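You operate a simulated robot arm through the tools that you are given. There is no shell and no other tool.

The job below is to be done with a simulated two-armed robot. You get a single attempt, and the scene is never put back.

Task
Scrape the small mould clean and wipe it out.
Fine: white scraper first, then the yellow cloth; both back on their mats. Set down upright: white scraper. What is to be rubbed or washed off counts as gone when no trace of it is left.

It is judged by the outcome, as a careful person would: the job done as asked, and still so three seconds after it is handed in. It fails if anything else is knocked over, pushed out of place, dropped, spilled or broken. Flat cloth is picked up by pressing the open fingertips on it (5 to 10 N) and closing them slowly along it; thin cloth reads only 2 to 8 mm in the jaws.

Robot
Two 7-joint arms with fingered hands on one trunk that stands fixed in place. Base frame: the origin is at the foot of the trunk, x ahead of it, y to its left, z up. Units: m, rad, N and s.
The left shoulder is at [0.03, 0.12, 1.113], the right one opposite. With the tool pointing down near the work surface each hand reaches from about 0.26 to 0.7 m from the base axis, measured 20 degrees to its own side. Payload 4 kg a hand.
The tool frame of a hand sits at the grasp point between the pads (the TCP): z along the fingers, y along the line on which they close. The tips reach 0.019 m beyond it. Largest opening 0.12 m; the body of the gripper starts 0.053 m behind the TCP. The gripper is a hand of 3 fingers: y runs from the thumb to the fingers, the wrist lies at [0, 0, -0.219] in the tool frame, and closing takes about 1.5 s.
Orientation is that of the tool frame in the base frame, as a unit quaternion [x, y, z, w]. With the fingers straight down and closing along the base's y, the tool's x points along the base's -x, its y along +y and its z along -z.

Tools
- The arms move only by the tool play_rows. It takes "left_targets", "right_targets" or both (then of equal length, played together; a hand with none holds still); each is a list of rows, each an object of numbers (a shift or turn left out is 0, a gripper value left out holds the last): "dx", "dy", "dz": the shift along the base's x, y, z in m; "rx", "ry", "rz": the turn, a rotation vector about the base's x, y, z in rad; "fingers": the closure in counts, from 0 (fully open) to 255 (shut). In form: [{"dx": .., "dy": .., "dz": .., "rx": .., "ry": .., "rz": .., "fingers": ..}, ...]. A call has 1 to 20 rows; each row is the pose to reach, as a shift and turn from the pose commanded when the call began. Rows are played at 5 a second. More than 0.05 m and 0.15 rad between two rows, or a gripper value outside its range, and nothing of the call is played. Where a pose cannot be reached the arm comes as near as it can. A force on the tool above 40 N (or 10 N above the force at the start of the call, whichever is more), or a blocked arm, ends the call early, and 0.2 s more pass. Each finger travels about 0.072 m/s and halts on what it meets, pressing with about 31 N; the grip force reading is that of the motor and also rises with nothing between the fingers. The clock runs only during rows and for 0.2 s after the last one: add rows that repeat a pose to give the fingers time. The reply holds the time, the measured pose of the TCP, the force on the tool along the base axes, the opening and the grip force, in the units named above and with some noise, with the torque about the TCP (base axes, N m) and any sound that the robot's microphone picked up.
- Cameras (640 x 400 px; columns grow to the right, rows downward): "scene" is now at [0.0609, -0.017, 1.6544]; the picture's right is [-0.09, -1.00, 0.00], its down [-0.74, 0.07, -0.66] and it looks along [0.66, -0.06, -0.75] (base axes); focal length 320 px, centre (320, 200). "left" rides on the left gripper at [-0.066, -0.004, -0.079] in its tool frame; the picture's right is [0.05, -1.00, 0.00], its down [0.76, 0.04, -0.64] and it looks along [0.64, 0.03, 0.77] (tool axes); focal length 251 px, centre (320, 200). "right" rides on the right gripper at [0.066, -0.004, -0.079] in its tool frame; the picture's right is [0.05, 1.00, 0.00], its down [-0.76, 0.04, -0.64] and it looks along [-0.64, 0.04, 0.77] (tool axes); focal length 251 px, centre (320, 200). There is no depth. A picture from a camera that has moved, and an enlarged one, comes with that camera's place and axes in the base frame and with its lens. The place of the scene camera against the robot may be out by one fixed shift of up to 0.018 m in any direction.
- grab_frame(camera): a new picture of that camera. It takes no simulated time.
- slide_trunk(by): slides the trunk up (or, below 0, down) by that many m; the arms and the scene camera ride with it, the base frame stays. It gives what a move gives, with no picture.
- grasp_type(shape, hand): the hand has 3 fingers and takes this shape, open, in about a second: jaw (thumb against the fingers, like two jaws); tri (thumb and two fingers); tip (a fingertip pinch); poke (one finger out to press); point (the index stretched); flat (the hand flat); cup (the hand cupped); fist (a fist). The gripper value then closes the fingers along that shape, each until it touches; the sizes above hold for jaw. It gives what a move gives, with no picture.
- pan_tilt(pan, tilt): turns the head with the scene camera to pan (to the left, within 2.094 rad either way) and tilt (down, from -0.506 to 1.204), counted from straight ahead of the robot. It gives what a move gives.
- enlarge(camera, box): a new picture of the part [left, top, right, bottom] of that camera's present view, enlarged. It takes no simulated time.
- hand_in(): hands the job in; it is judged then, once.

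Places have to be worked out from the pictures, the camera data and where the tool is seen. Open the grippers and draw the arms clear of the work before you hand the job in, unless the task says otherwise.

The tools are called after "Request:" as a command line: name --argument value ..., lists and objects as JSON in quotes. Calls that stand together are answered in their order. play_rows: Moves the arms, as the interface text tells. Its arguments: {"type":"object","properties":{"left_targets":{"type":"array"},"right_targets":{"type":"array"}},"required":[]} The other tools are called the same way: slide_trunk (by) slides the trunk up or down; grasp_type (shape, hand) gives the hand a shape; pan_tilt (pan, tilt) turns the head that bears the scene camera; grab_frame (camera) takes a picture; enlarge (camera, box) takes an enlarged picture of a part of a camera's view; hand_in () hands the job in.

At the start:

```text
time_s: 0.0
left_eef_pos: [0.5006, 0.1822, 1.2336]
left_tcp_rot: [0.0, 1.0, 0.0, 0.001]
left_force: [0.8, -0.2, -0.9]
left_moment: [-0.01, 0.02, -0.02]
left_opening: 0.1201
left_grip_force: 0.0
left_shape: jaw
right_eef_pos: [0.4791, -0.1785, 1.1416]
right_tcp_rot: [-0.001, 1.0, 0.001, 0.0]
right_force: [-0.7, -0.5, -0.7]
right_moment: [0.02, 0.01, -0.02]
right_opening: 0.12
right_grip_force: 0.1
right_shape: jaw
trunk travel left (down, up): [-0.325, 0.215]
head pan, tilt: [-0.091, 0.843]
```

scene: 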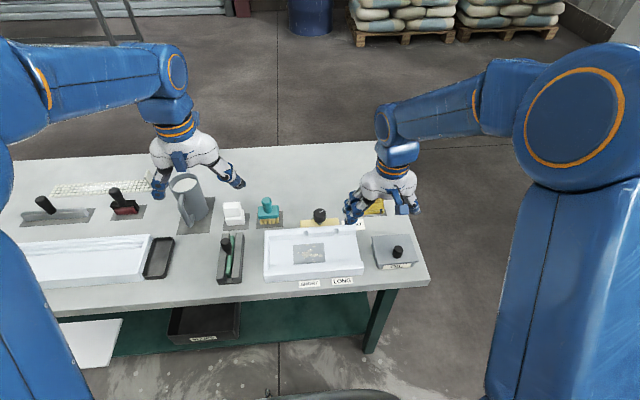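
right: 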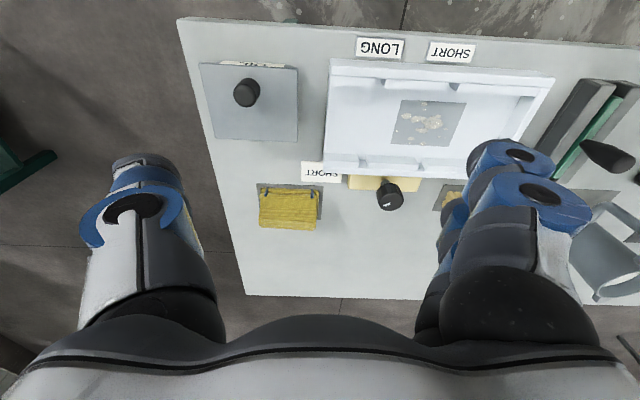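
left: 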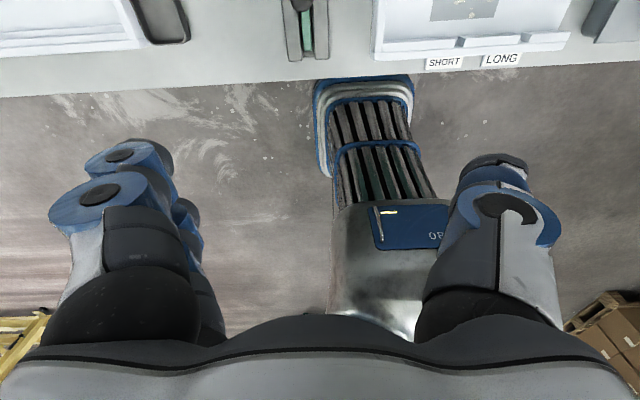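

The first pictures show a table with two moulds, several scrapers and a yellow cloth, partly hidden by the hands. I enlarge parts of the view to identify things before moving.

Request:
enlarge --camera "scene" --box '[200, 170, 440, 320]'

Request:
enlarge --camera "right" --box '[160, 20, 640, 320]'

Request:
enlarge --camera "scene" --box '[0, 150, 240, 300]'

```text
2.67 times, centred on (320, 245) of scene
camera zoom: at [0.0609, -0.017, 1.6544], right [-0.09, -1.0, 0.0], down [-0.74, 0.07, -0.66], along [0.66, -0.06, -0.75], focal length 853 px, centre (320, 80)
```

zoom: 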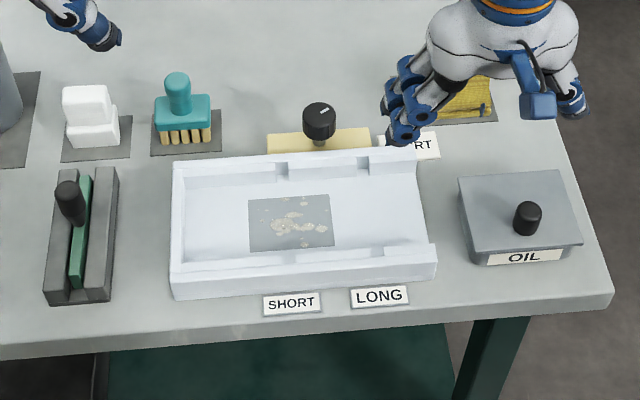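

```text
1.33 times, centred on (400, 170) of right
camera zoom: at [0.4141, -0.1805, 1.2216], right [-0.05, 1.0, 0.0], down [0.76, 0.04, 0.64], along [0.64, 0.04, -0.77], focal length 335 px, centre (213, 240)
```

zoom: 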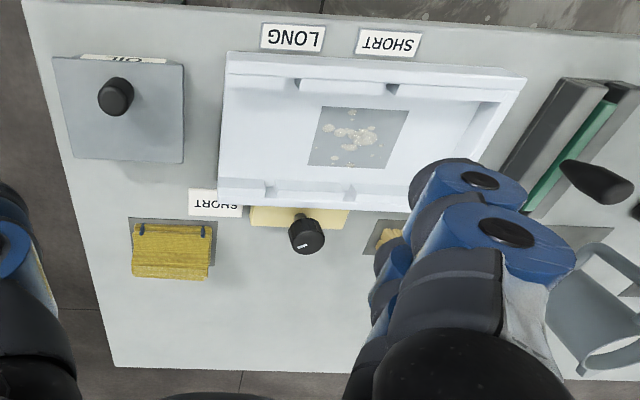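

```text
2.67 times, centred on (120, 225) of scene
camera zoom: at [0.0609, -0.017, 1.6544], right [-0.09, -1.0, 0.0], down [-0.74, 0.07, -0.66], along [0.66, -0.06, -0.75], focal length 853 px, centre (853, 133)
```

zoom: 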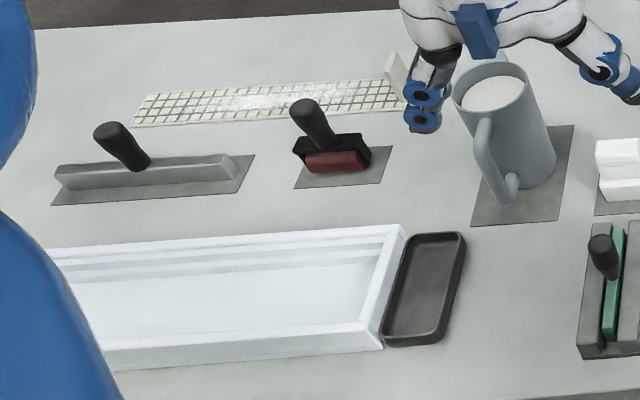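

The white block at the left of the teal brush may be the white scraper, and the yellow cloth lies at the right under the right hand. I draw both hands up and outward to clear the scene camera's view.

Request:
play_rows --left_targets '[{"dx": -0.03, "dy": 0.02, "dz": 0.02}, {"dx": -0.06, "dy": 0.04, "dz": 0.04}, {"dx": -0.09, "dy": 0.06, "dz": 0.05}, {"dx": -0.12, "dy": 0.08, "dz": 0.05}, {"dx": -0.15, "dy": 0.1, "dz": 0.05}]' --right_targets '[{"dx": -0.03, "dy": -0.02, "dz": 0.02}, {"dx": -0.06, "dy": -0.04, "dz": 0.04}, {"dx": -0.09, "dy": -0.06, "dz": 0.06}, {"dx": -0.12, "dy": -0.08, "dz": 0.08}, {"dx": -0.15, "dy": -0.1, "dz": 0.1}]'

Request:
grab_frame --camera "scene"

Request:
grab_frame --camera "right"

Request:
grab_frame --camera "left"

```text
time_s: 1.2
left_eef_pos: [0.3503, 0.2824, 1.2819]
left_tcp_rot: [0.0, 1.0, 0.0, 0.001]
left_force: [-0.8, 0.0, -0.6]
left_moment: [0.0, 0.0, 0.01]
left_opening: 0.1202
left_grip_force: 0.0
left_shape: jaw
right_eef_pos: [0.3262, -0.2769, 1.2423]
right_tcp_rot: [0.0, 1.0, 0.0, 0.002]
right_force: [0.0, 0.3, 0.7]
right_moment: [-0.05, -0.01, 0.0]
right_opening: 0.1197
right_grip_force: 0.2
right_shape: jaw
trunk travel left (down, up): [-0.325, 0.215]
head pan, tilt: [-0.091, 0.843]
```

```text
taken
camera scene: at [0.0576, -0.0167, 1.6545], right [-0.09, -1.0, 0.0], down [-0.74, 0.07, -0.67], along [0.66, -0.06, -0.75], focal length 320 px, centre (320, 200)
```

scene: 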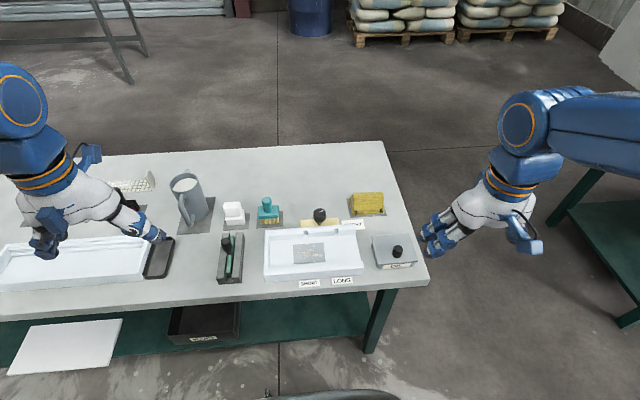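

```text
taken
camera right: at [0.2604, -0.2802, 1.3219], right [-0.05, 1.0, 0.0], down [0.76, 0.04, 0.64], along [0.64, 0.03, -0.76], focal length 251 px, centre (320, 200)
```

right: 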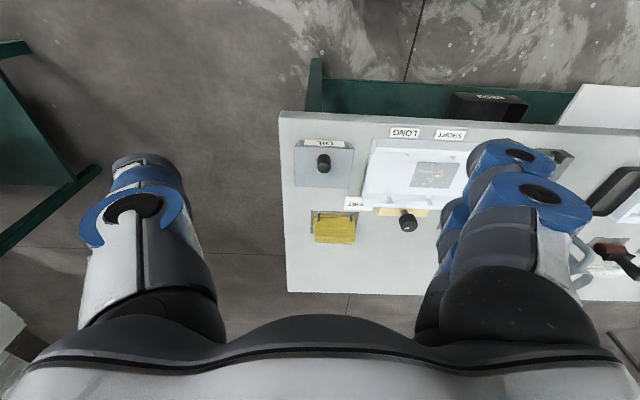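

```text
taken
camera left: at [0.4163, 0.2787, 1.361], right [-0.05, -1.0, 0.0], down [-0.77, 0.04, 0.64], along [-0.64, 0.03, -0.77], focal length 251 px, centre (320, 200)
```

left: 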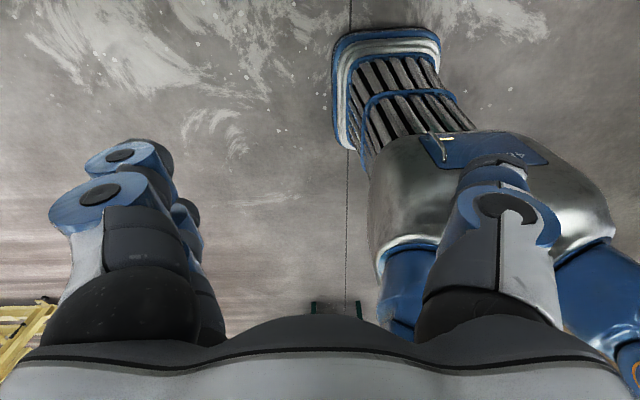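

Now the table is clear in the scene view. I enlarge the objects for closer identification.

Request:
enlarge --camera "scene" --box '[200, 180, 328, 260]'

Request:
enlarge --camera "scene" --box '[250, 210, 378, 290]'

Request:
enlarge --camera "scene" --box '[310, 180, 438, 260]'

```text
5.00 times, centred on (264, 220) of scene
camera zoom: at [0.0576, -0.0167, 1.6545], right [-0.09, -1.0, 0.0], down [-0.74, 0.07, -0.67], along [0.66, -0.06, -0.75], focal length 1599 px, centre (600, 100)
```

zoom: 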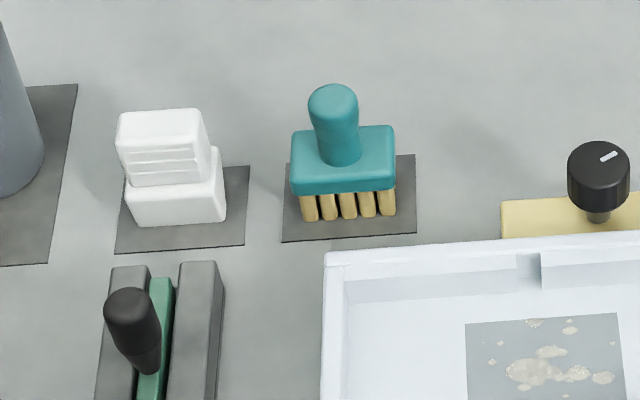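

```text
5.00 times, centred on (314, 250) of scene
camera zoom: at [0.0576, -0.0167, 1.6545], right [-0.09, -1.0, 0.0], down [-0.74, 0.07, -0.67], along [0.66, -0.06, -0.75], focal length 1599 px, centre (350, -50)
```

zoom: 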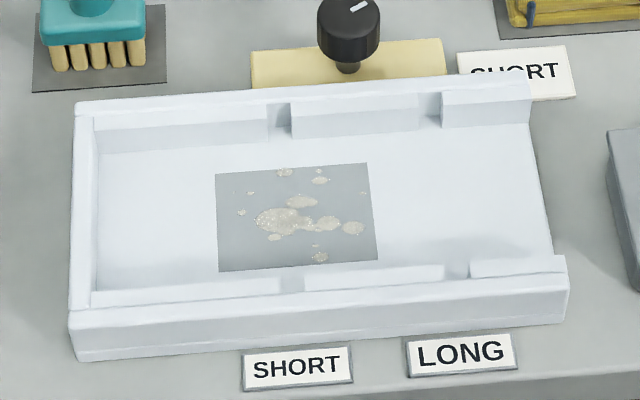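

```text
5.00 times, centred on (374, 220) of scene
camera zoom: at [0.0576, -0.0167, 1.6545], right [-0.09, -1.0, 0.0], down [-0.74, 0.07, -0.67], along [0.66, -0.06, -0.75], focal length 1599 px, centre (50, 100)
```

zoom: 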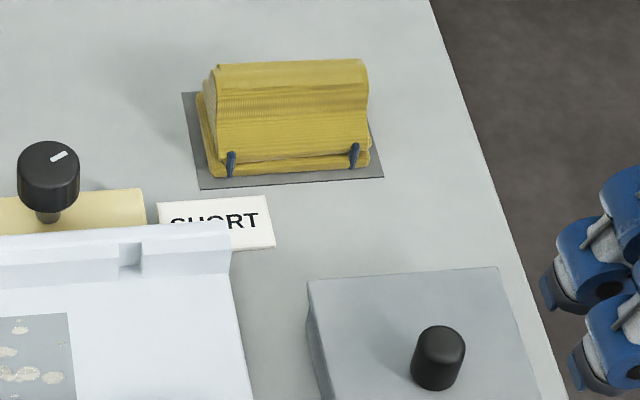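

Rays from the right wrist camera put the table top near z≈0.83–0.84, the cloth near (0.74,-0.22), the stained patch near (0.565,0.0) and the white scraper near (0.735,0.21). I bring the right camera over to look at the scraper and mould more closely, moving the left hand further out.

Request:
play_rows --left_targets '[{"dy": 0.04}, {"dy": 0.08}, {"dy": 0.1}, {"dy": 0.1}, {"dy": 0.1}, {"dy": 0.1}, {"dy": 0.1}, {"dy": 0.1}, {"dy": 0.1}]' --right_targets '[{"dx": 0.014, "dy": 0.04, "dz": -0.01}, {"dx": 0.028, "dy": 0.08, "dz": -0.02}, {"dx": 0.042, "dy": 0.12, "dz": -0.03}, {"dx": 0.056, "dy": 0.16, "dz": -0.04}, {"dx": 0.07, "dy": 0.2, "dz": -0.05}, {"dx": 0.084, "dy": 0.24, "dz": -0.06}, {"dx": 0.098, "dy": 0.28, "dz": -0.07}, {"dx": 0.112, "dy": 0.32, "dz": -0.08}, {"dx": 0.124, "dy": 0.357, "dz": -0.09}]'

Request:
grab_frame --camera "right"

Request:
enlarge --camera "right" --box '[280, 150, 440, 250]'

Request:
enlarge --camera "right" --box '[160, 50, 352, 170]'

```text
time_s: 3.2
left_eef_pos: [0.3531, 0.3838, 1.2824]
left_tcp_rot: [0.0, 1.0, -0.001, 0.0]
left_force: [-0.8, 0.6, 0.6]
left_moment: [-0.02, 0.02, -0.01]
left_opening: 0.1198
left_grip_force: 0.1
left_shape: jaw
right_eef_pos: [0.4527, 0.0807, 1.1527]
right_tcp_rot: [-0.001, 1.0, -0.001, -0.001]
right_force: [-0.8, 0.2, -1.2]
right_moment: [-0.01, -0.06, -0.02]
right_opening: 0.1202
right_grip_force: 0.0
right_shape: jaw
trunk travel left (down, up): [-0.325, 0.215]
head pan, tilt: [-0.091, 0.843]
```

```text
taken
camera right: at [0.3874, 0.0779, 1.2321], right [-0.05, 1.0, 0.0], down [0.77, 0.04, 0.64], along [0.64, 0.03, -0.77], focal length 251 px, centre (320, 200)
```

right: 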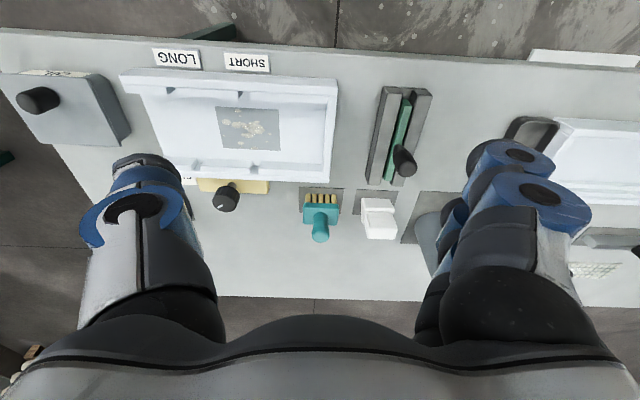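

```text
4.00 times, centred on (360, 200) of right
camera zoom: at [0.3874, 0.0779, 1.2321], right [-0.05, 1.0, 0.0], down [0.77, 0.04, 0.64], along [0.64, 0.03, -0.77], focal length 1006 px, centre (160, 200)
```

zoom: 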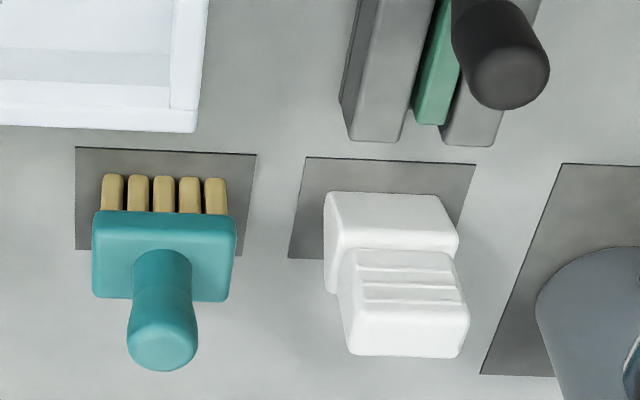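

```text
3.33 times, centred on (256, 110) of right
camera zoom: at [0.3874, 0.0779, 1.2321], right [-0.05, 1.0, 0.0], down [0.77, 0.04, 0.64], along [0.64, 0.03, -0.77], focal length 838 px, centre (533, 500)
```

zoom: 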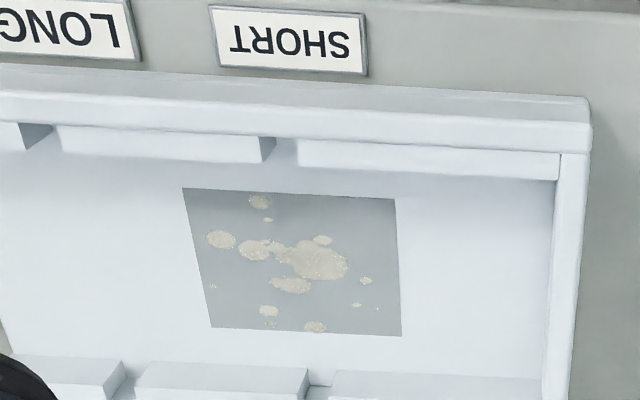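

The scraper shows as a two-part white block, base about 58 mm wide with a ridged grip on top; the patch spans about x 0.53–0.60, y −0.078–0.02. I lower and tilt the right hand for a closer, flatter view of the scraper.

Request:
play_rows --right_targets '[{"dx": 0.0, "dz": -0.03, "ry": -0.08, "rz": 0.08}, {"dx": 0.0, "dz": -0.06, "ry": -0.16, "rz": 0.16}, {"dx": 0.0, "dz": -0.09, "ry": -0.24, "rz": 0.24}, {"dx": 0.0, "dz": -0.1, "ry": -0.32, "rz": 0.32}, {"dx": 0.0, "dz": -0.1, "ry": -0.35, "rz": 0.35}]'

Request:
grab_frame --camera "right"

Request:
enlarge --camera "right" --box '[240, 100, 400, 200]'

```text
time_s: 4.4
left_eef_pos: [0.3518, 0.3825, 1.283]
left_tcp_rot: [0.001, 1.0, 0.0, 0.0]
left_force: [-0.1, 0.4, 0.0]
left_moment: [0.06, 0.0, -0.02]
left_opening: 0.1199
left_grip_force: 0.1
left_shape: jaw
right_eef_pos: [0.4543, 0.0788, 1.0531]
right_tcp_rot: [-0.173, 0.97, 0.0, 0.173]
right_force: [-0.3, -0.3, 0.0]
right_moment: [0.01, 0.02, 0.02]
right_opening: 0.12
right_grip_force: 0.1
right_shape: jaw
trunk travel left (down, up): [-0.325, 0.215]
head pan, tilt: [-0.091, 0.843]
```

```text
taken
camera right: at [0.3704, 0.0492, 1.1054], right [-0.38, 0.92, -0.08], down [0.44, 0.26, 0.86], along [0.81, 0.3, -0.51], focal length 251 px, centre (320, 200)
```

right: 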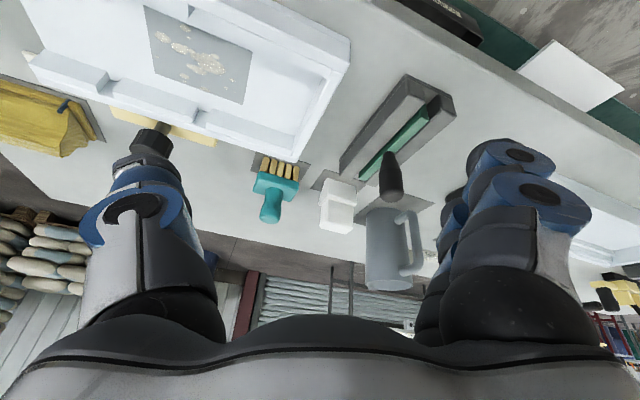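

```text
4.00 times, centred on (320, 150) of right
camera zoom: at [0.3704, 0.0492, 1.1054], right [-0.38, 0.92, -0.08], down [0.44, 0.26, 0.86], along [0.81, 0.3, -0.51], focal length 1006 px, centre (320, 400)
```

zoom: 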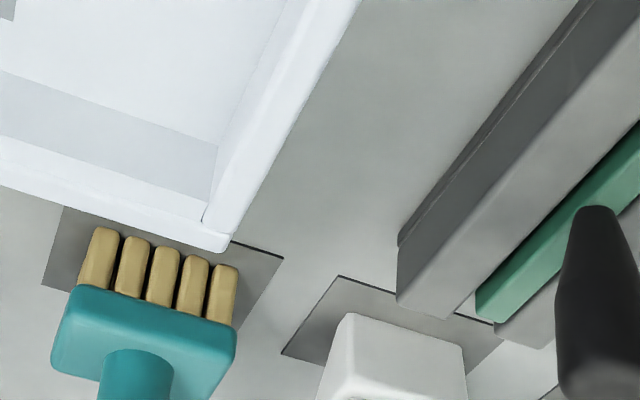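

The tilted view works; I enlarge the area around the scraper lower in the image.

Request:
enlarge --camera "right" --box '[270, 155, 398, 235]'

Request:
enlarge --camera "right" --box '[0, 60, 160, 160]'

Request:
enlarge --camera "right" --box '[100, 0, 292, 120]'

```text
5.00 times, centred on (334, 195) of right
camera zoom: at [0.3704, 0.0492, 1.1054], right [-0.38, 0.92, -0.08], down [0.44, 0.26, 0.86], along [0.81, 0.3, -0.51], focal length 1257 px, centre (250, 225)
```

zoom: 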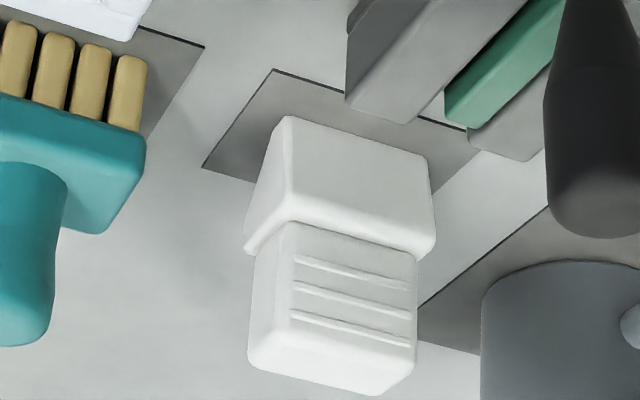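

```text
4.00 times, centred on (80, 110) of right
camera zoom: at [0.3704, 0.0492, 1.1054], right [-0.38, 0.92, -0.08], down [0.44, 0.26, 0.86], along [0.81, 0.3, -0.51], focal length 1006 px, centre (1280, 560)
```

zoom: 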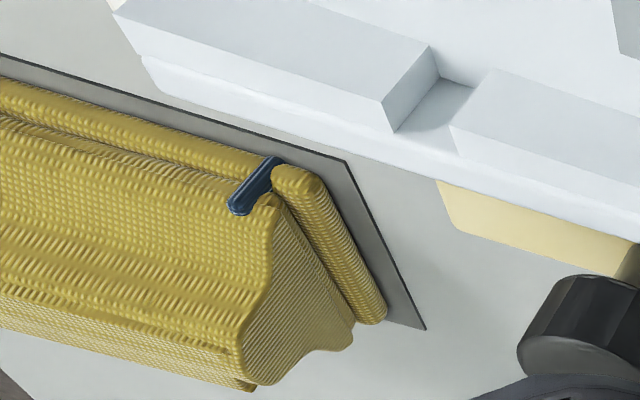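

```text
3.33 times, centred on (196, 60) of right
camera zoom: at [0.3704, 0.0492, 1.1054], right [-0.38, 0.92, -0.08], down [0.44, 0.26, 0.86], along [0.81, 0.3, -0.51], focal length 838 px, centre (733, 667)
```

zoom: 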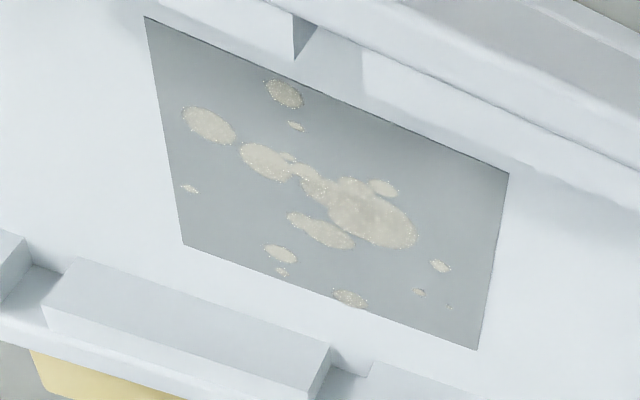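

Solving the two views together puts the table at z≈0.86, the mould floor near 0.873, the patch at x 0.52–0.59, y −0.067–0.025, and the scraper centred near (0.705,0.199) with its grip at z 0.90–0.935. I bring the right hand back to its side for a close look at the cloth.

Request:
play_rows --right_targets '[{"dy": -0.04, "rz": -0.06, "rx": 0.01}, {"dy": -0.08, "rz": -0.12, "rx": 0.02}, {"dy": -0.12, "rz": -0.18, "rx": 0.03}, {"dy": -0.16, "rz": -0.24, "rx": 0.04}, {"dy": -0.2, "rz": -0.3, "rx": 0.05}, {"dy": -0.24, "rz": -0.35, "rx": 0.061}, {"dy": -0.28, "rz": -0.35, "rx": 0.061}]'

Request:
grab_frame --camera "right"

Request:
enlarge --camera "right" --box '[240, 130, 400, 230]'

```text
time_s: 6.0
left_eef_pos: [0.3529, 0.3801, 1.2826]
left_tcp_rot: [-0.001, 1.0, 0.001, 0.0]
left_force: [0.2, -0.3, -0.3]
left_moment: [0.0, 0.0, 0.01]
left_opening: 0.1199
left_grip_force: 0.0
left_shape: jaw
right_eef_pos: [0.4529, -0.2021, 1.0493]
right_tcp_rot: [0.003, 0.985, 0.0, 0.175]
right_force: [-0.1, -0.2, 0.1]
right_moment: [0.04, 0.05, 0.03]
right_opening: 0.1199
right_grip_force: 0.1
right_shape: jaw
trunk travel left (down, up): [-0.325, 0.215]
head pan, tilt: [-0.091, 0.843]
```

```text
taken
camera right: at [0.364, -0.2046, 1.1015], right [-0.04, 1.0, -0.02], down [0.5, 0.04, 0.87], along [0.87, 0.03, -0.5], focal length 251 px, centre (320, 200)
```

right: 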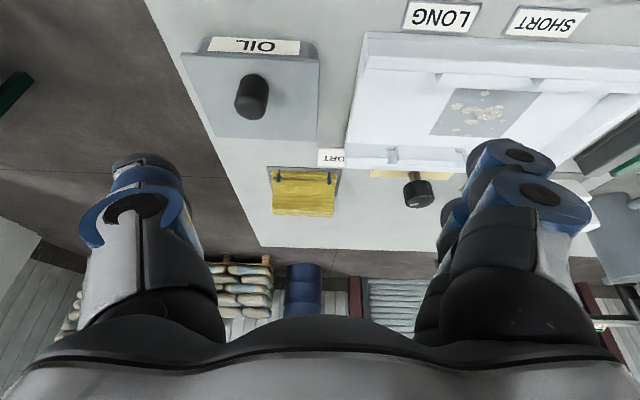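

```text
4.00 times, centred on (320, 180) of right
camera zoom: at [0.364, -0.2046, 1.1015], right [-0.04, 1.0, -0.02], down [0.5, 0.04, 0.87], along [0.87, 0.03, -0.5], focal length 1006 px, centre (320, 280)
```

zoom: 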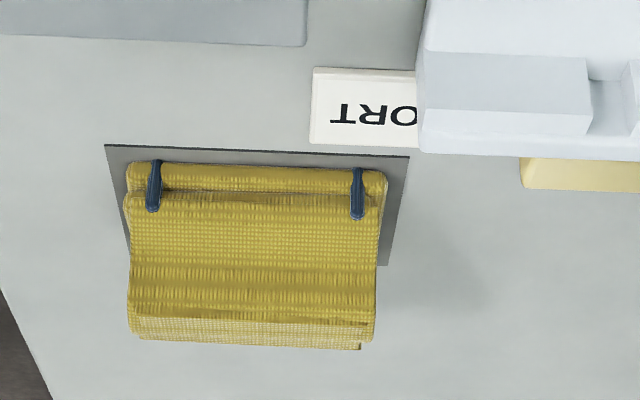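

The cloth is a folded pad about 104 mm long in y (−0.27 to −0.166), with a hump reaching z≈0.918, standing on its mat. Next I bring the left hand above the white scraper, tilted a little forward and partly closed, and take the right hand back.

Request:
play_rows --left_targets '[{"dx": 0.035, "dy": -0.018, "dz": -0.018, "fingers": 70}, {"dx": 0.07, "dy": -0.036, "dz": -0.036, "ry": -0.03}, {"dx": 0.105, "dy": -0.054, "dz": -0.054, "ry": -0.06}, {"dx": 0.14, "dy": -0.072, "dz": -0.072, "ry": -0.1}, {"dx": 0.175, "dy": -0.09, "dz": -0.09, "ry": -0.15}, {"dx": 0.21, "dy": -0.108, "dz": -0.108, "ry": -0.2}, {"dx": 0.245, "dy": -0.126, "dz": -0.126, "ry": -0.25}, {"dx": 0.28, "dy": -0.144, "dz": -0.144, "ry": -0.25}, {"dx": 0.315, "dy": -0.162, "dz": -0.162, "ry": -0.25}, {"dx": 0.352, "dy": -0.181, "dz": -0.18, "ry": -0.25}, {"dx": 0.352, "dy": -0.181, "dz": -0.19, "ry": -0.25}]' --right_targets '[{"dx": -0.01, "dy": -0.01, "dz": 0.02}, {"dx": -0.02, "dy": -0.02, "dz": 0.04}, {"dx": -0.03, "dy": -0.03, "dz": 0.06}, {"dx": -0.04, "dy": -0.04, "dz": 0.08}, {"dx": -0.05, "dy": -0.05, "dz": 0.1}, {"dx": -0.06, "dy": -0.06, "dz": 0.12}, {"dx": -0.07, "dy": -0.07, "dz": 0.12}, {"dx": -0.08, "dy": -0.08, "dz": 0.12}, {"dx": -0.09, "dy": -0.09, "dz": 0.12}, {"dx": -0.1, "dy": -0.1, "dz": 0.12}, {"dx": -0.1, "dy": -0.1, "dz": 0.12}]'

Request:
grab_frame --camera "left"

Request:
grab_frame --camera "scene"

```text
time_s: 8.4
left_eef_pos: [0.7005, 0.2006, 1.0934]
left_tcp_rot: [0.0, 0.992, 0.0, 0.125]
left_force: [-0.6, 0.3, 0.5]
left_moment: [0.01, -0.01, 0.0]
left_opening: 0.0875
left_grip_force: 0.2
left_shape: jaw
right_eef_pos: [0.3518, -0.3019, 1.1727]
right_tcp_rot: [0.004, 0.984, 0.0, 0.176]
right_force: [1.2, 0.3, -0.3]
right_moment: [0.01, 0.02, -0.01]
right_opening: 0.1199
right_grip_force: 0.0
right_shape: jaw
trunk travel left (down, up): [-0.325, 0.215]
head pan, tilt: [-0.091, 0.843]
```

```text
taken
camera left: at [0.7453, 0.1979, 1.1857], right [-0.05, -1.0, -0.01], down [-0.9, 0.04, 0.43], along [-0.43, 0.03, -0.9], focal length 251 px, centre (320, 200)
```

left: 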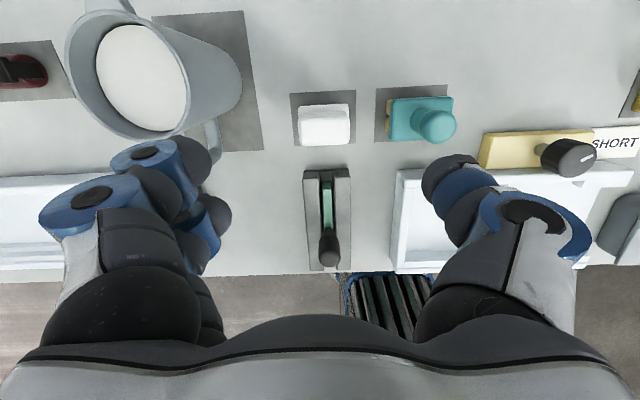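

```text
taken
camera scene: at [0.0599, -0.0164, 1.6544], right [-0.09, -1.0, 0.0], down [-0.74, 0.07, -0.66], along [0.66, -0.06, -0.75], focal length 320 px, centre (320, 200)
```

scene: 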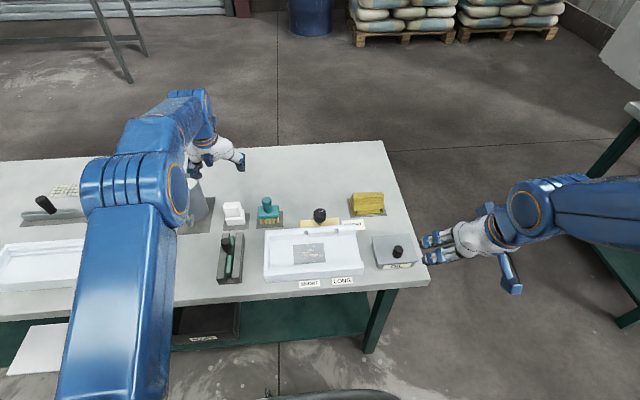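

The left camera now sees the scraper, brush and mug from above. I zoom on the scraper to fix its centre relative to the hand.

Request:
enlarge --camera "left" --box '[250, 70, 410, 170]'

Request:
enlarge --camera "left" --box '[40, 0, 280, 150]'

```text
4.00 times, centred on (330, 120) of left
camera zoom: at [0.7453, 0.1979, 1.1857], right [-0.05, -1.0, -0.01], down [-0.9, 0.04, 0.43], along [-0.43, 0.03, -0.9], focal length 1006 px, centre (280, 520)
```

zoom: 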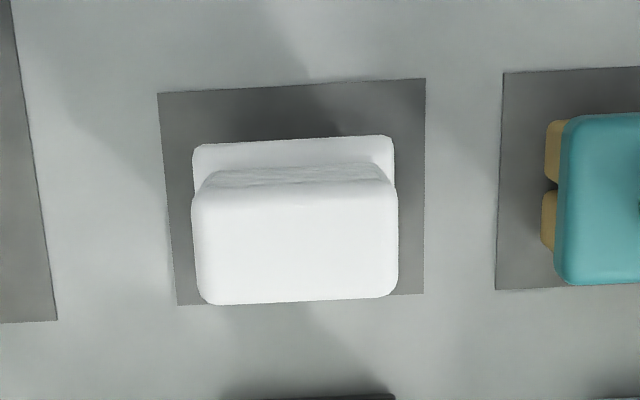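

```text
2.67 times, centred on (160, 75) of left
camera zoom: at [0.7453, 0.1979, 1.1857], right [-0.05, -1.0, -0.01], down [-0.9, 0.04, 0.43], along [-0.43, 0.03, -0.9], focal length 670 px, centre (747, 533)
```

zoom: 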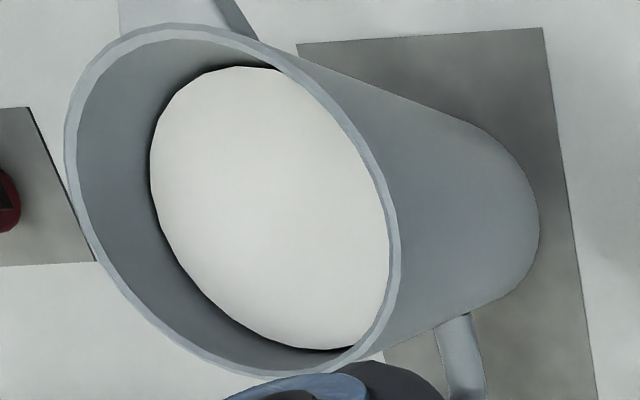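

The mug holds liquid and its rim (z≈0.99, edge near y≈0.295) is close to the hand's outer knuckles, so I check the hand's true width from the scene camera before descending.

Request:
enlarge --camera "scene" --box '[150, 130, 310, 230]'

Request:
grab_frame --camera "right"

```text
4.00 times, centred on (230, 180) of scene
camera zoom: at [0.0599, -0.0164, 1.6544], right [-0.09, -1.0, 0.0], down [-0.74, 0.07, -0.66], along [0.66, -0.06, -0.75], focal length 1279 px, centre (680, 280)
```

zoom: 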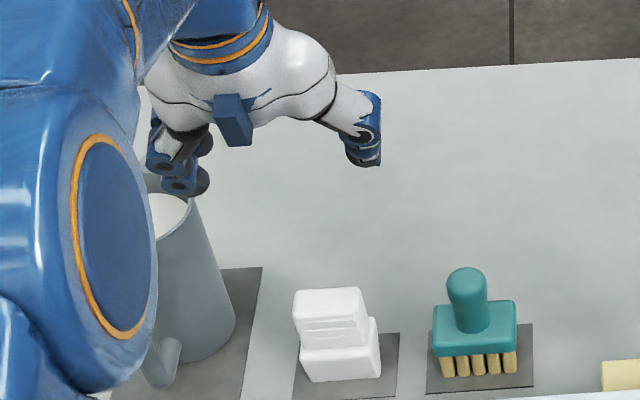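

```text
taken
camera right: at [0.2636, -0.303, 1.2247], right [-0.04, 1.0, -0.02], down [0.49, 0.04, 0.87], along [0.87, 0.03, -0.5], focal length 251 px, centre (320, 200)
```

right: 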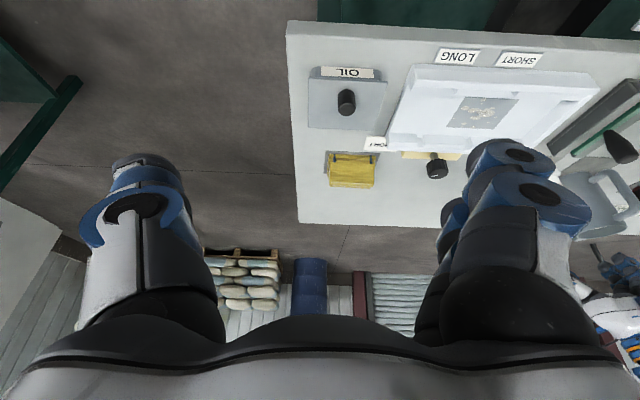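

The hand is about 0.15 m wide at this opening, so narrowing to ~66 mm leaves room to both mug and brush. I narrow the fingers and descend part way, then look again.

Request:
play_rows --left_targets '[{"fingers": 115}, {"fingers": 115}, {"dz": -0.02, "fingers": 115}, {"dz": -0.05, "fingers": 115}, {"dz": -0.08, "fingers": 115}, {"dz": -0.1, "fingers": 115}, {"dz": -0.1, "fingers": 115}]'

Request:
grab_frame --camera "left"

Request:
enlarge --camera "scene" --box '[150, 150, 310, 250]'

```text
time_s: 10.0
left_eef_pos: [0.7024, 0.2018, 0.9936]
left_tcp_rot: [0.0, 0.992, 0.0, 0.124]
left_force: [-0.6, -0.1, -0.8]
left_moment: [0.01, -0.01, 0.02]
left_opening: 0.0666
left_grip_force: 0.2
left_shape: jaw
right_eef_pos: [0.3532, -0.3006, 1.1719]
right_tcp_rot: [0.003, 0.985, -0.001, 0.175]
right_force: [0.5, 0.3, 0.3]
right_moment: [0.0, -0.01, 0.03]
right_opening: 0.1198
right_grip_force: 0.1
right_shape: jaw
trunk travel left (down, up): [-0.325, 0.215]
head pan, tilt: [-0.091, 0.843]
```

```text
taken
camera left: at [0.7463, 0.1974, 1.0871], right [-0.05, -1.0, -0.01], down [-0.9, 0.04, 0.43], along [-0.43, 0.03, -0.9], focal length 251 px, centre (320, 200)
```

left: 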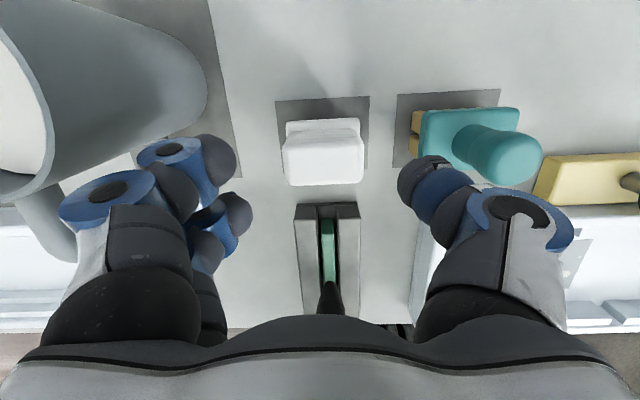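

```text
4.00 times, centred on (230, 200) of scene
camera zoom: at [0.0606, -0.017, 1.6544], right [-0.09, -1.0, 0.0], down [-0.74, 0.07, -0.66], along [0.66, -0.06, -0.75], focal length 1279 px, centre (680, 200)
```

zoom: 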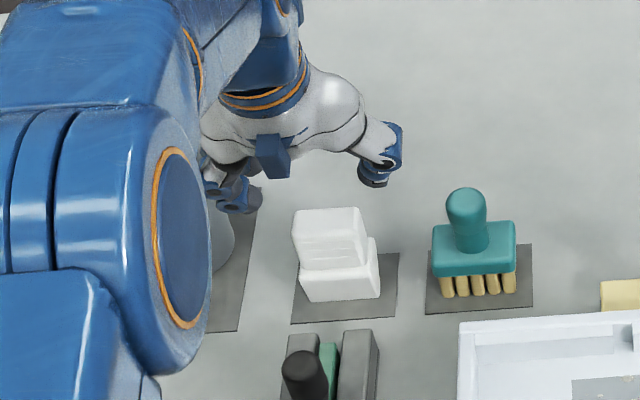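

The scraper sits between thumb and fingers with the brush edge about 8 mm outside the thumb. I descend the rest of the way to the ridged grip at z≈0.921.

Request:
play_rows --left_targets '[{"dx": -0.002, "dz": -0.015}, {"dx": -0.002, "dz": -0.03}, {"dx": -0.002, "dz": -0.045}, {"dx": -0.002, "dz": -0.055}, {"dx": -0.002, "dz": -0.055}]'

Request:
grab_frame --camera "left"

Request:
enlarge --camera "scene" --box '[190, 170, 318, 250]'

```text
time_s: 11.2
left_eef_pos: [0.7005, 0.2029, 0.9384]
left_tcp_rot: [0.0, 0.992, 0.0, 0.125]
left_force: [0.0, 0.3, -0.5]
left_moment: [0.03, -0.01, 0.02]
left_opening: 0.0663
left_grip_force: 0.2
left_shape: jaw
right_eef_pos: [0.3544, -0.3002, 1.1721]
right_tcp_rot: [0.004, 0.985, -0.002, 0.175]
right_force: [-0.3, 0.4, 0.0]
right_moment: [-0.01, 0.0, -0.03]
right_opening: 0.1195
right_grip_force: 0.1
right_shape: jaw
trunk travel left (down, up): [-0.325, 0.215]
head pan, tilt: [-0.091, 0.843]
```

```text
taken
camera left: at [0.7454, 0.1983, 1.0304], right [-0.05, -1.0, -0.01], down [-0.9, 0.04, 0.43], along [-0.43, 0.03, -0.9], focal length 251 px, centre (320, 200)
```

left: 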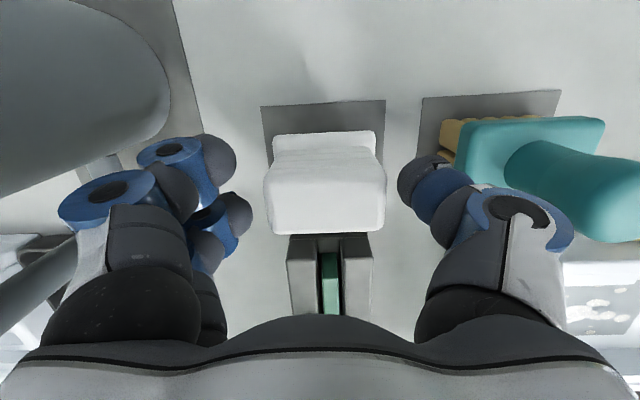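

```text
5.00 times, centred on (254, 210) of scene
camera zoom: at [0.0607, -0.0171, 1.6544], right [-0.09, -1.0, 0.0], down [-0.74, 0.07, -0.66], along [0.66, -0.06, -0.75], focal length 1599 px, centre (650, 150)
```

zoom: 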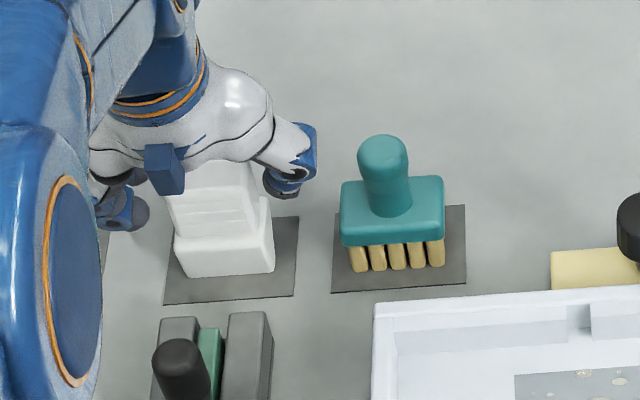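

The scraper is centred in x and about 3 mm towards the thumb; the thumb still clears the brush. I shift 2.5 mm, sink the last 18 mm and close slowly on the grip.

Request:
play_rows --left_targets '[{"dy": -0.0025, "dz": -0.009}, {"dy": -0.0025, "dz": -0.018}, {"dy": -0.0025, "dz": -0.018, "fingers": 122}, {"dy": -0.0025, "dz": -0.018, "fingers": 130}, {"dy": -0.0025, "dz": -0.018, "fingers": 138}, {"dy": -0.0025, "dz": -0.018, "fingers": 146}, {"dy": -0.0025, "dz": -0.018, "fingers": 154}, {"dy": -0.0025, "dz": -0.018, "fingers": 162}, {"dy": -0.0025, "dz": -0.018, "fingers": 170}, {"dy": -0.0025, "dz": -0.018, "fingers": 170}]'

Request:
grab_frame --camera "left"

Request:
enlarge --camera "scene" --box '[190, 170, 318, 250]'

```text
time_s: 13.4
left_eef_pos: [0.7018, 0.1994, 0.9215]
left_tcp_rot: [0.001, 0.992, 0.0, 0.126]
left_force: [1.5, -1.0, 7.3]
left_moment: [0.18, 0.06, -0.09]
left_opening: 0.0336
left_grip_force: 30.6
left_shape: jaw
right_eef_pos: [0.3535, -0.3014, 1.1719]
right_tcp_rot: [0.004, 0.985, 0.0, 0.175]
right_force: [-0.2, -0.5, -0.3]
right_moment: [0.01, 0.02, 0.01]
right_opening: 0.1201
right_grip_force: 0.1
right_shape: jaw
trunk travel left (down, up): [-0.325, 0.215]
head pan, tilt: [-0.091, 0.843]
```

```text
taken
camera left: at [0.7462, 0.1948, 1.0147], right [-0.05, -1.0, -0.01], down [-0.9, 0.04, 0.43], along [-0.43, 0.04, -0.9], focal length 251 px, centre (320, 200)
```

left: 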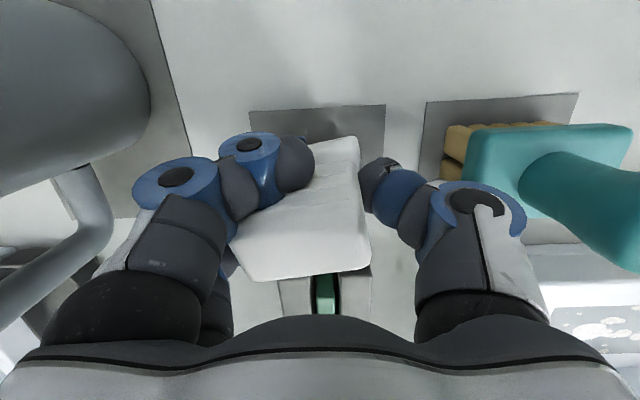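

```text
5.00 times, centred on (254, 210) of scene
camera zoom: at [0.0601, -0.0174, 1.6545], right [-0.09, -1.0, 0.0], down [-0.74, 0.07, -0.66], along [0.66, -0.06, -0.75], focal length 1599 px, centre (650, 150)
```

zoom: 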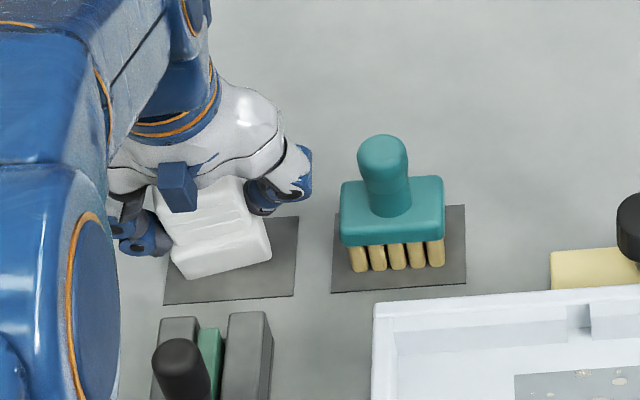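

The grip failed: the two fingers are spaced wider than the grip's 30 mm depth, one passed behind it and the scraper twisted on its mat. I open again to release it and look.

Request:
play_rows --left_targets '[{"fingers": 160}, {"fingers": 150}, {"fingers": 140}, {"fingers": 130}, {"fingers": 120}, {"fingers": 110}, {"fingers": 105}, {"fingers": 105}]'

Request:
grab_frame --camera "left"

Request:
enlarge --camera "scene" --box '[190, 170, 318, 250]'

```text
time_s: 15.2
left_eef_pos: [0.7021, 0.1996, 0.921]
left_tcp_rot: [0.0, 0.992, 0.0, 0.125]
left_force: [-0.2, -0.7, 0.2]
left_moment: [-0.02, 0.01, 0.0]
left_opening: 0.0699
left_grip_force: 0.1
left_shape: jaw
right_eef_pos: [0.3538, -0.3008, 1.1728]
right_tcp_rot: [0.004, 0.985, -0.001, 0.175]
right_force: [-0.1, 0.4, -0.1]
right_moment: [-0.01, 0.0, -0.02]
right_opening: 0.12
right_grip_force: 0.0
right_shape: jaw
trunk travel left (down, up): [-0.325, 0.215]
head pan, tilt: [-0.091, 0.843]
```

```text
taken
camera left: at [0.746, 0.1953, 1.0129], right [-0.05, -1.0, -0.01], down [-0.9, 0.04, 0.43], along [-0.43, 0.03, -0.9], focal length 251 px, centre (320, 200)
```

left: 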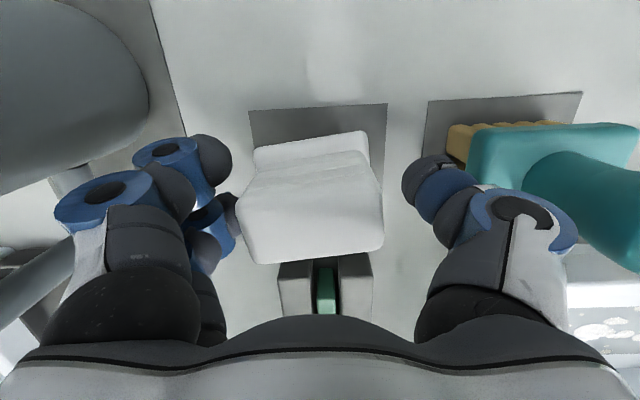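

```text
5.00 times, centred on (254, 210) of scene
camera zoom: at [0.0608, -0.017, 1.6544], right [-0.09, -1.0, 0.0], down [-0.74, 0.07, -0.66], along [0.66, -0.06, -0.75], focal length 1599 px, centre (650, 150)
```

zoom: 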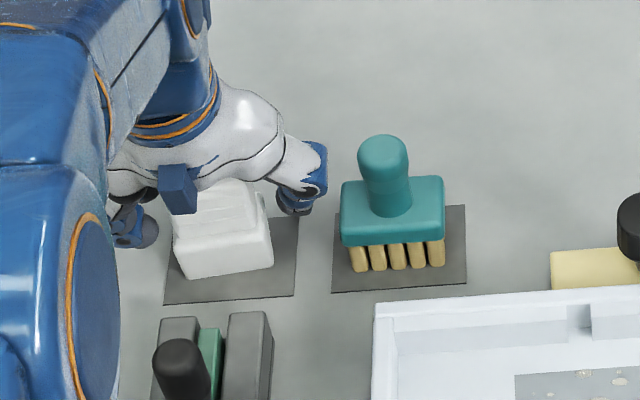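

The scraper still stands upright on its mat, turned by only about 4° and centred near (0.703,0.201). I open a bit, rise straight up, then un-tilt so I can turn the hand 90° and grip across the ridged faces.

Request:
play_rows --left_targets '[{"fingers": 95}, {"fingers": 95}, {"dz": 0.03}, {"dz": 0.07}, {"dz": 0.11}, {"dz": 0.15}, {"dz": 0.17, "ry": 0.1}, {"dz": 0.17, "ry": 0.2}, {"dz": 0.17, "ry": 0.25}, {"dz": 0.17, "ry": 0.25}]'

Request:
grab_frame --camera "left"

```text
time_s: 17.4
left_eef_pos: [0.6823, 0.1984, 1.0916]
left_tcp_rot: [0.0, 1.0, 0.0, 0.026]
left_force: [-0.5, -0.2, -0.3]
left_moment: [-0.01, -0.04, -0.01]
left_opening: 0.0748
left_grip_force: 0.0
left_shape: jaw
left hand out of reach, approached as far as the arm can: row 8, 9, 10
right_eef_pos: [0.3534, -0.3009, 1.172]
right_tcp_rot: [0.003, 0.984, 0.0, 0.176]
right_force: [0.1, 0.3, -0.1]
right_moment: [-0.03, 0.0, 0.02]
right_opening: 0.1196
right_grip_force: 0.0
right_shape: jaw
trunk travel left (down, up): [-0.325, 0.215]
head pan, tilt: [-0.091, 0.843]
```

```text
taken
camera left: at [0.7449, 0.1936, 1.1731], right [-0.05, -1.0, 0.0], down [-0.79, 0.04, 0.61], along [-0.6, 0.03, -0.8], focal length 251 px, centre (320, 200)
```

left: 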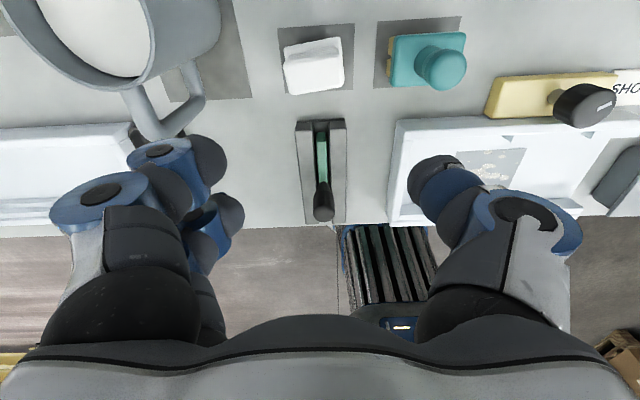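

At this height the vertical tool is just out of reach (arm span ≈0.675 m from the shoulder). I raise the trunk 0.05 m so the wrist works level with the shoulder, then turn the hand 90° slightly nearer to the robot.

Request:
slide_trunk --by 0.05

Request:
play_rows --left_targets '[{"dx": -0.03, "rz": -0.0}, {"dx": -0.06, "rz": -0.1}, {"dx": -0.06, "rz": -0.24}, {"dx": -0.06, "rz": -0.38}, {"dx": -0.06, "rz": -0.52}, {"dx": -0.06, "rz": -0.66}, {"dx": -0.06, "rz": -0.8}, {"dx": -0.06, "rz": -0.94}, {"dx": -0.06, "rz": -1.08}, {"dx": -0.06, "rz": -1.22}, {"dx": -0.06, "rz": -1.36}, {"dx": -0.06, "rz": -1.5}, {"dx": -0.06, "rz": -1.5}]'

Request:
grab_frame --camera "left"

Request:
grab_frame --camera "scene"

```text
time_s: 18.3
left_eef_pos: [0.6834, 0.1965, 1.1409]
left_tcp_rot: [0.0, 1.0, 0.0, 0.025]
left_force: [-1.5, -0.3, 0.7]
left_moment: [-0.03, -0.01, 0.01]
left_opening: 0.0747
left_grip_force: 0.2
left_shape: jaw
right_eef_pos: [0.3536, -0.3018, 1.2225]
right_tcp_rot: [0.003, 0.984, -0.001, 0.176]
right_force: [0.5, 0.7, 0.3]
right_moment: [0.0, 0.01, 0.01]
right_opening: 0.12
right_grip_force: 0.0
right_shape: jaw
trunk travel left (down, up): [-0.375, 0.165]
head pan, tilt: [-0.091, 0.843]
```

```text
time_s: 21.1
left_eef_pos: [0.6234, 0.1967, 1.1412]
left_tcp_rot: [0.682, 0.73, -0.018, 0.018]
left_force: [0.1, 0.9, 0.5]
left_moment: [-0.01, -0.01, -0.03]
left_opening: 0.0749
left_grip_force: 0.0
left_shape: jaw
right_eef_pos: [0.3537, -0.3016, 1.2224]
right_tcp_rot: [0.004, 0.985, 0.0, 0.175]
right_force: [0.3, 0.0, 0.1]
right_moment: [-0.01, 0.0, 0.0]
right_opening: 0.1199
right_grip_force: 0.0
right_shape: jaw
trunk travel left (down, up): [-0.375, 0.165]
head pan, tilt: [-0.091, 0.843]
```

```text
taken
camera left: at [0.6238, 0.1348, 1.2236], right [-1.0, -0.01, 0.0], down [-0.01, 0.8, 0.6], along [-0.01, 0.6, -0.8], focal length 251 px, centre (320, 200)
```

left: 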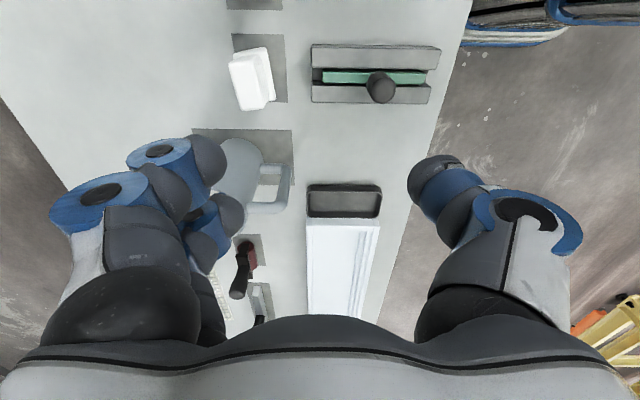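

```text
taken
camera scene: at [0.0608, -0.0171, 1.7044], right [-0.09, -1.0, 0.0], down [-0.74, 0.07, -0.66], along [0.66, -0.06, -0.75], focal length 320 px, centre (320, 200)
```

scene: 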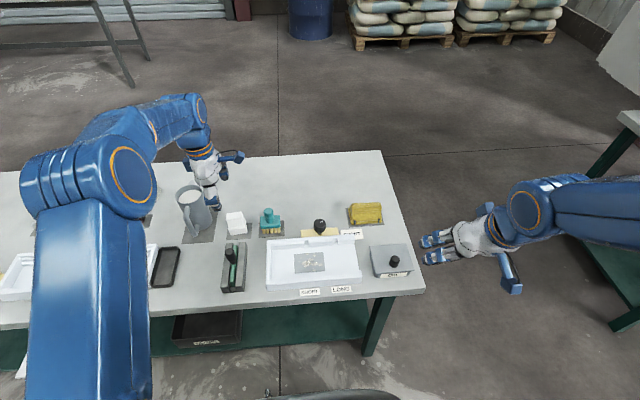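

The hand turned fine, now closing nearly along x, with a small residual tilt of 0.05 rad towards −y to correct. I zoom on the scraper from this side.

Request:
enlarge --camera "left" --box '[200, 30, 328, 110]'

Request:
enlarge --camera "scene" --box '[190, 180, 318, 260]'

```text
5.00 times, centred on (264, 70) of left
camera zoom: at [0.6238, 0.1348, 1.2236], right [-1.0, -0.01, 0.0], down [-0.01, 0.8, 0.6], along [-0.01, 0.6, -0.8], focal length 1257 px, centre (600, 850)
```

zoom: 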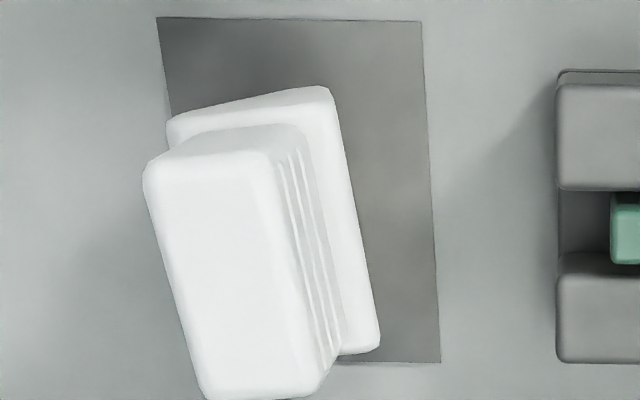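

```text
5.00 times, centred on (254, 220) of scene
camera zoom: at [0.0608, -0.0171, 1.7044], right [-0.09, -1.0, 0.0], down [-0.74, 0.07, -0.66], along [0.66, -0.06, -0.75], focal length 1599 px, centre (650, 100)
```

zoom: 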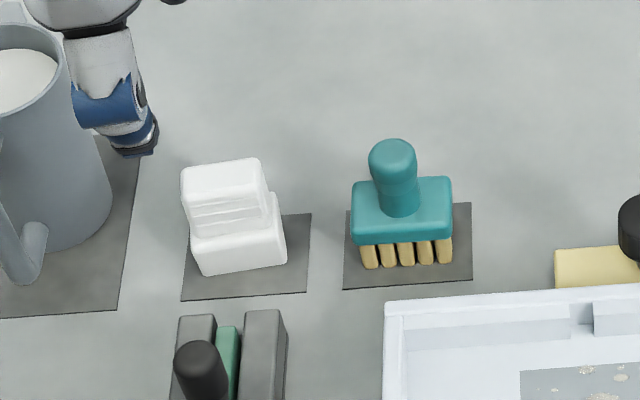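

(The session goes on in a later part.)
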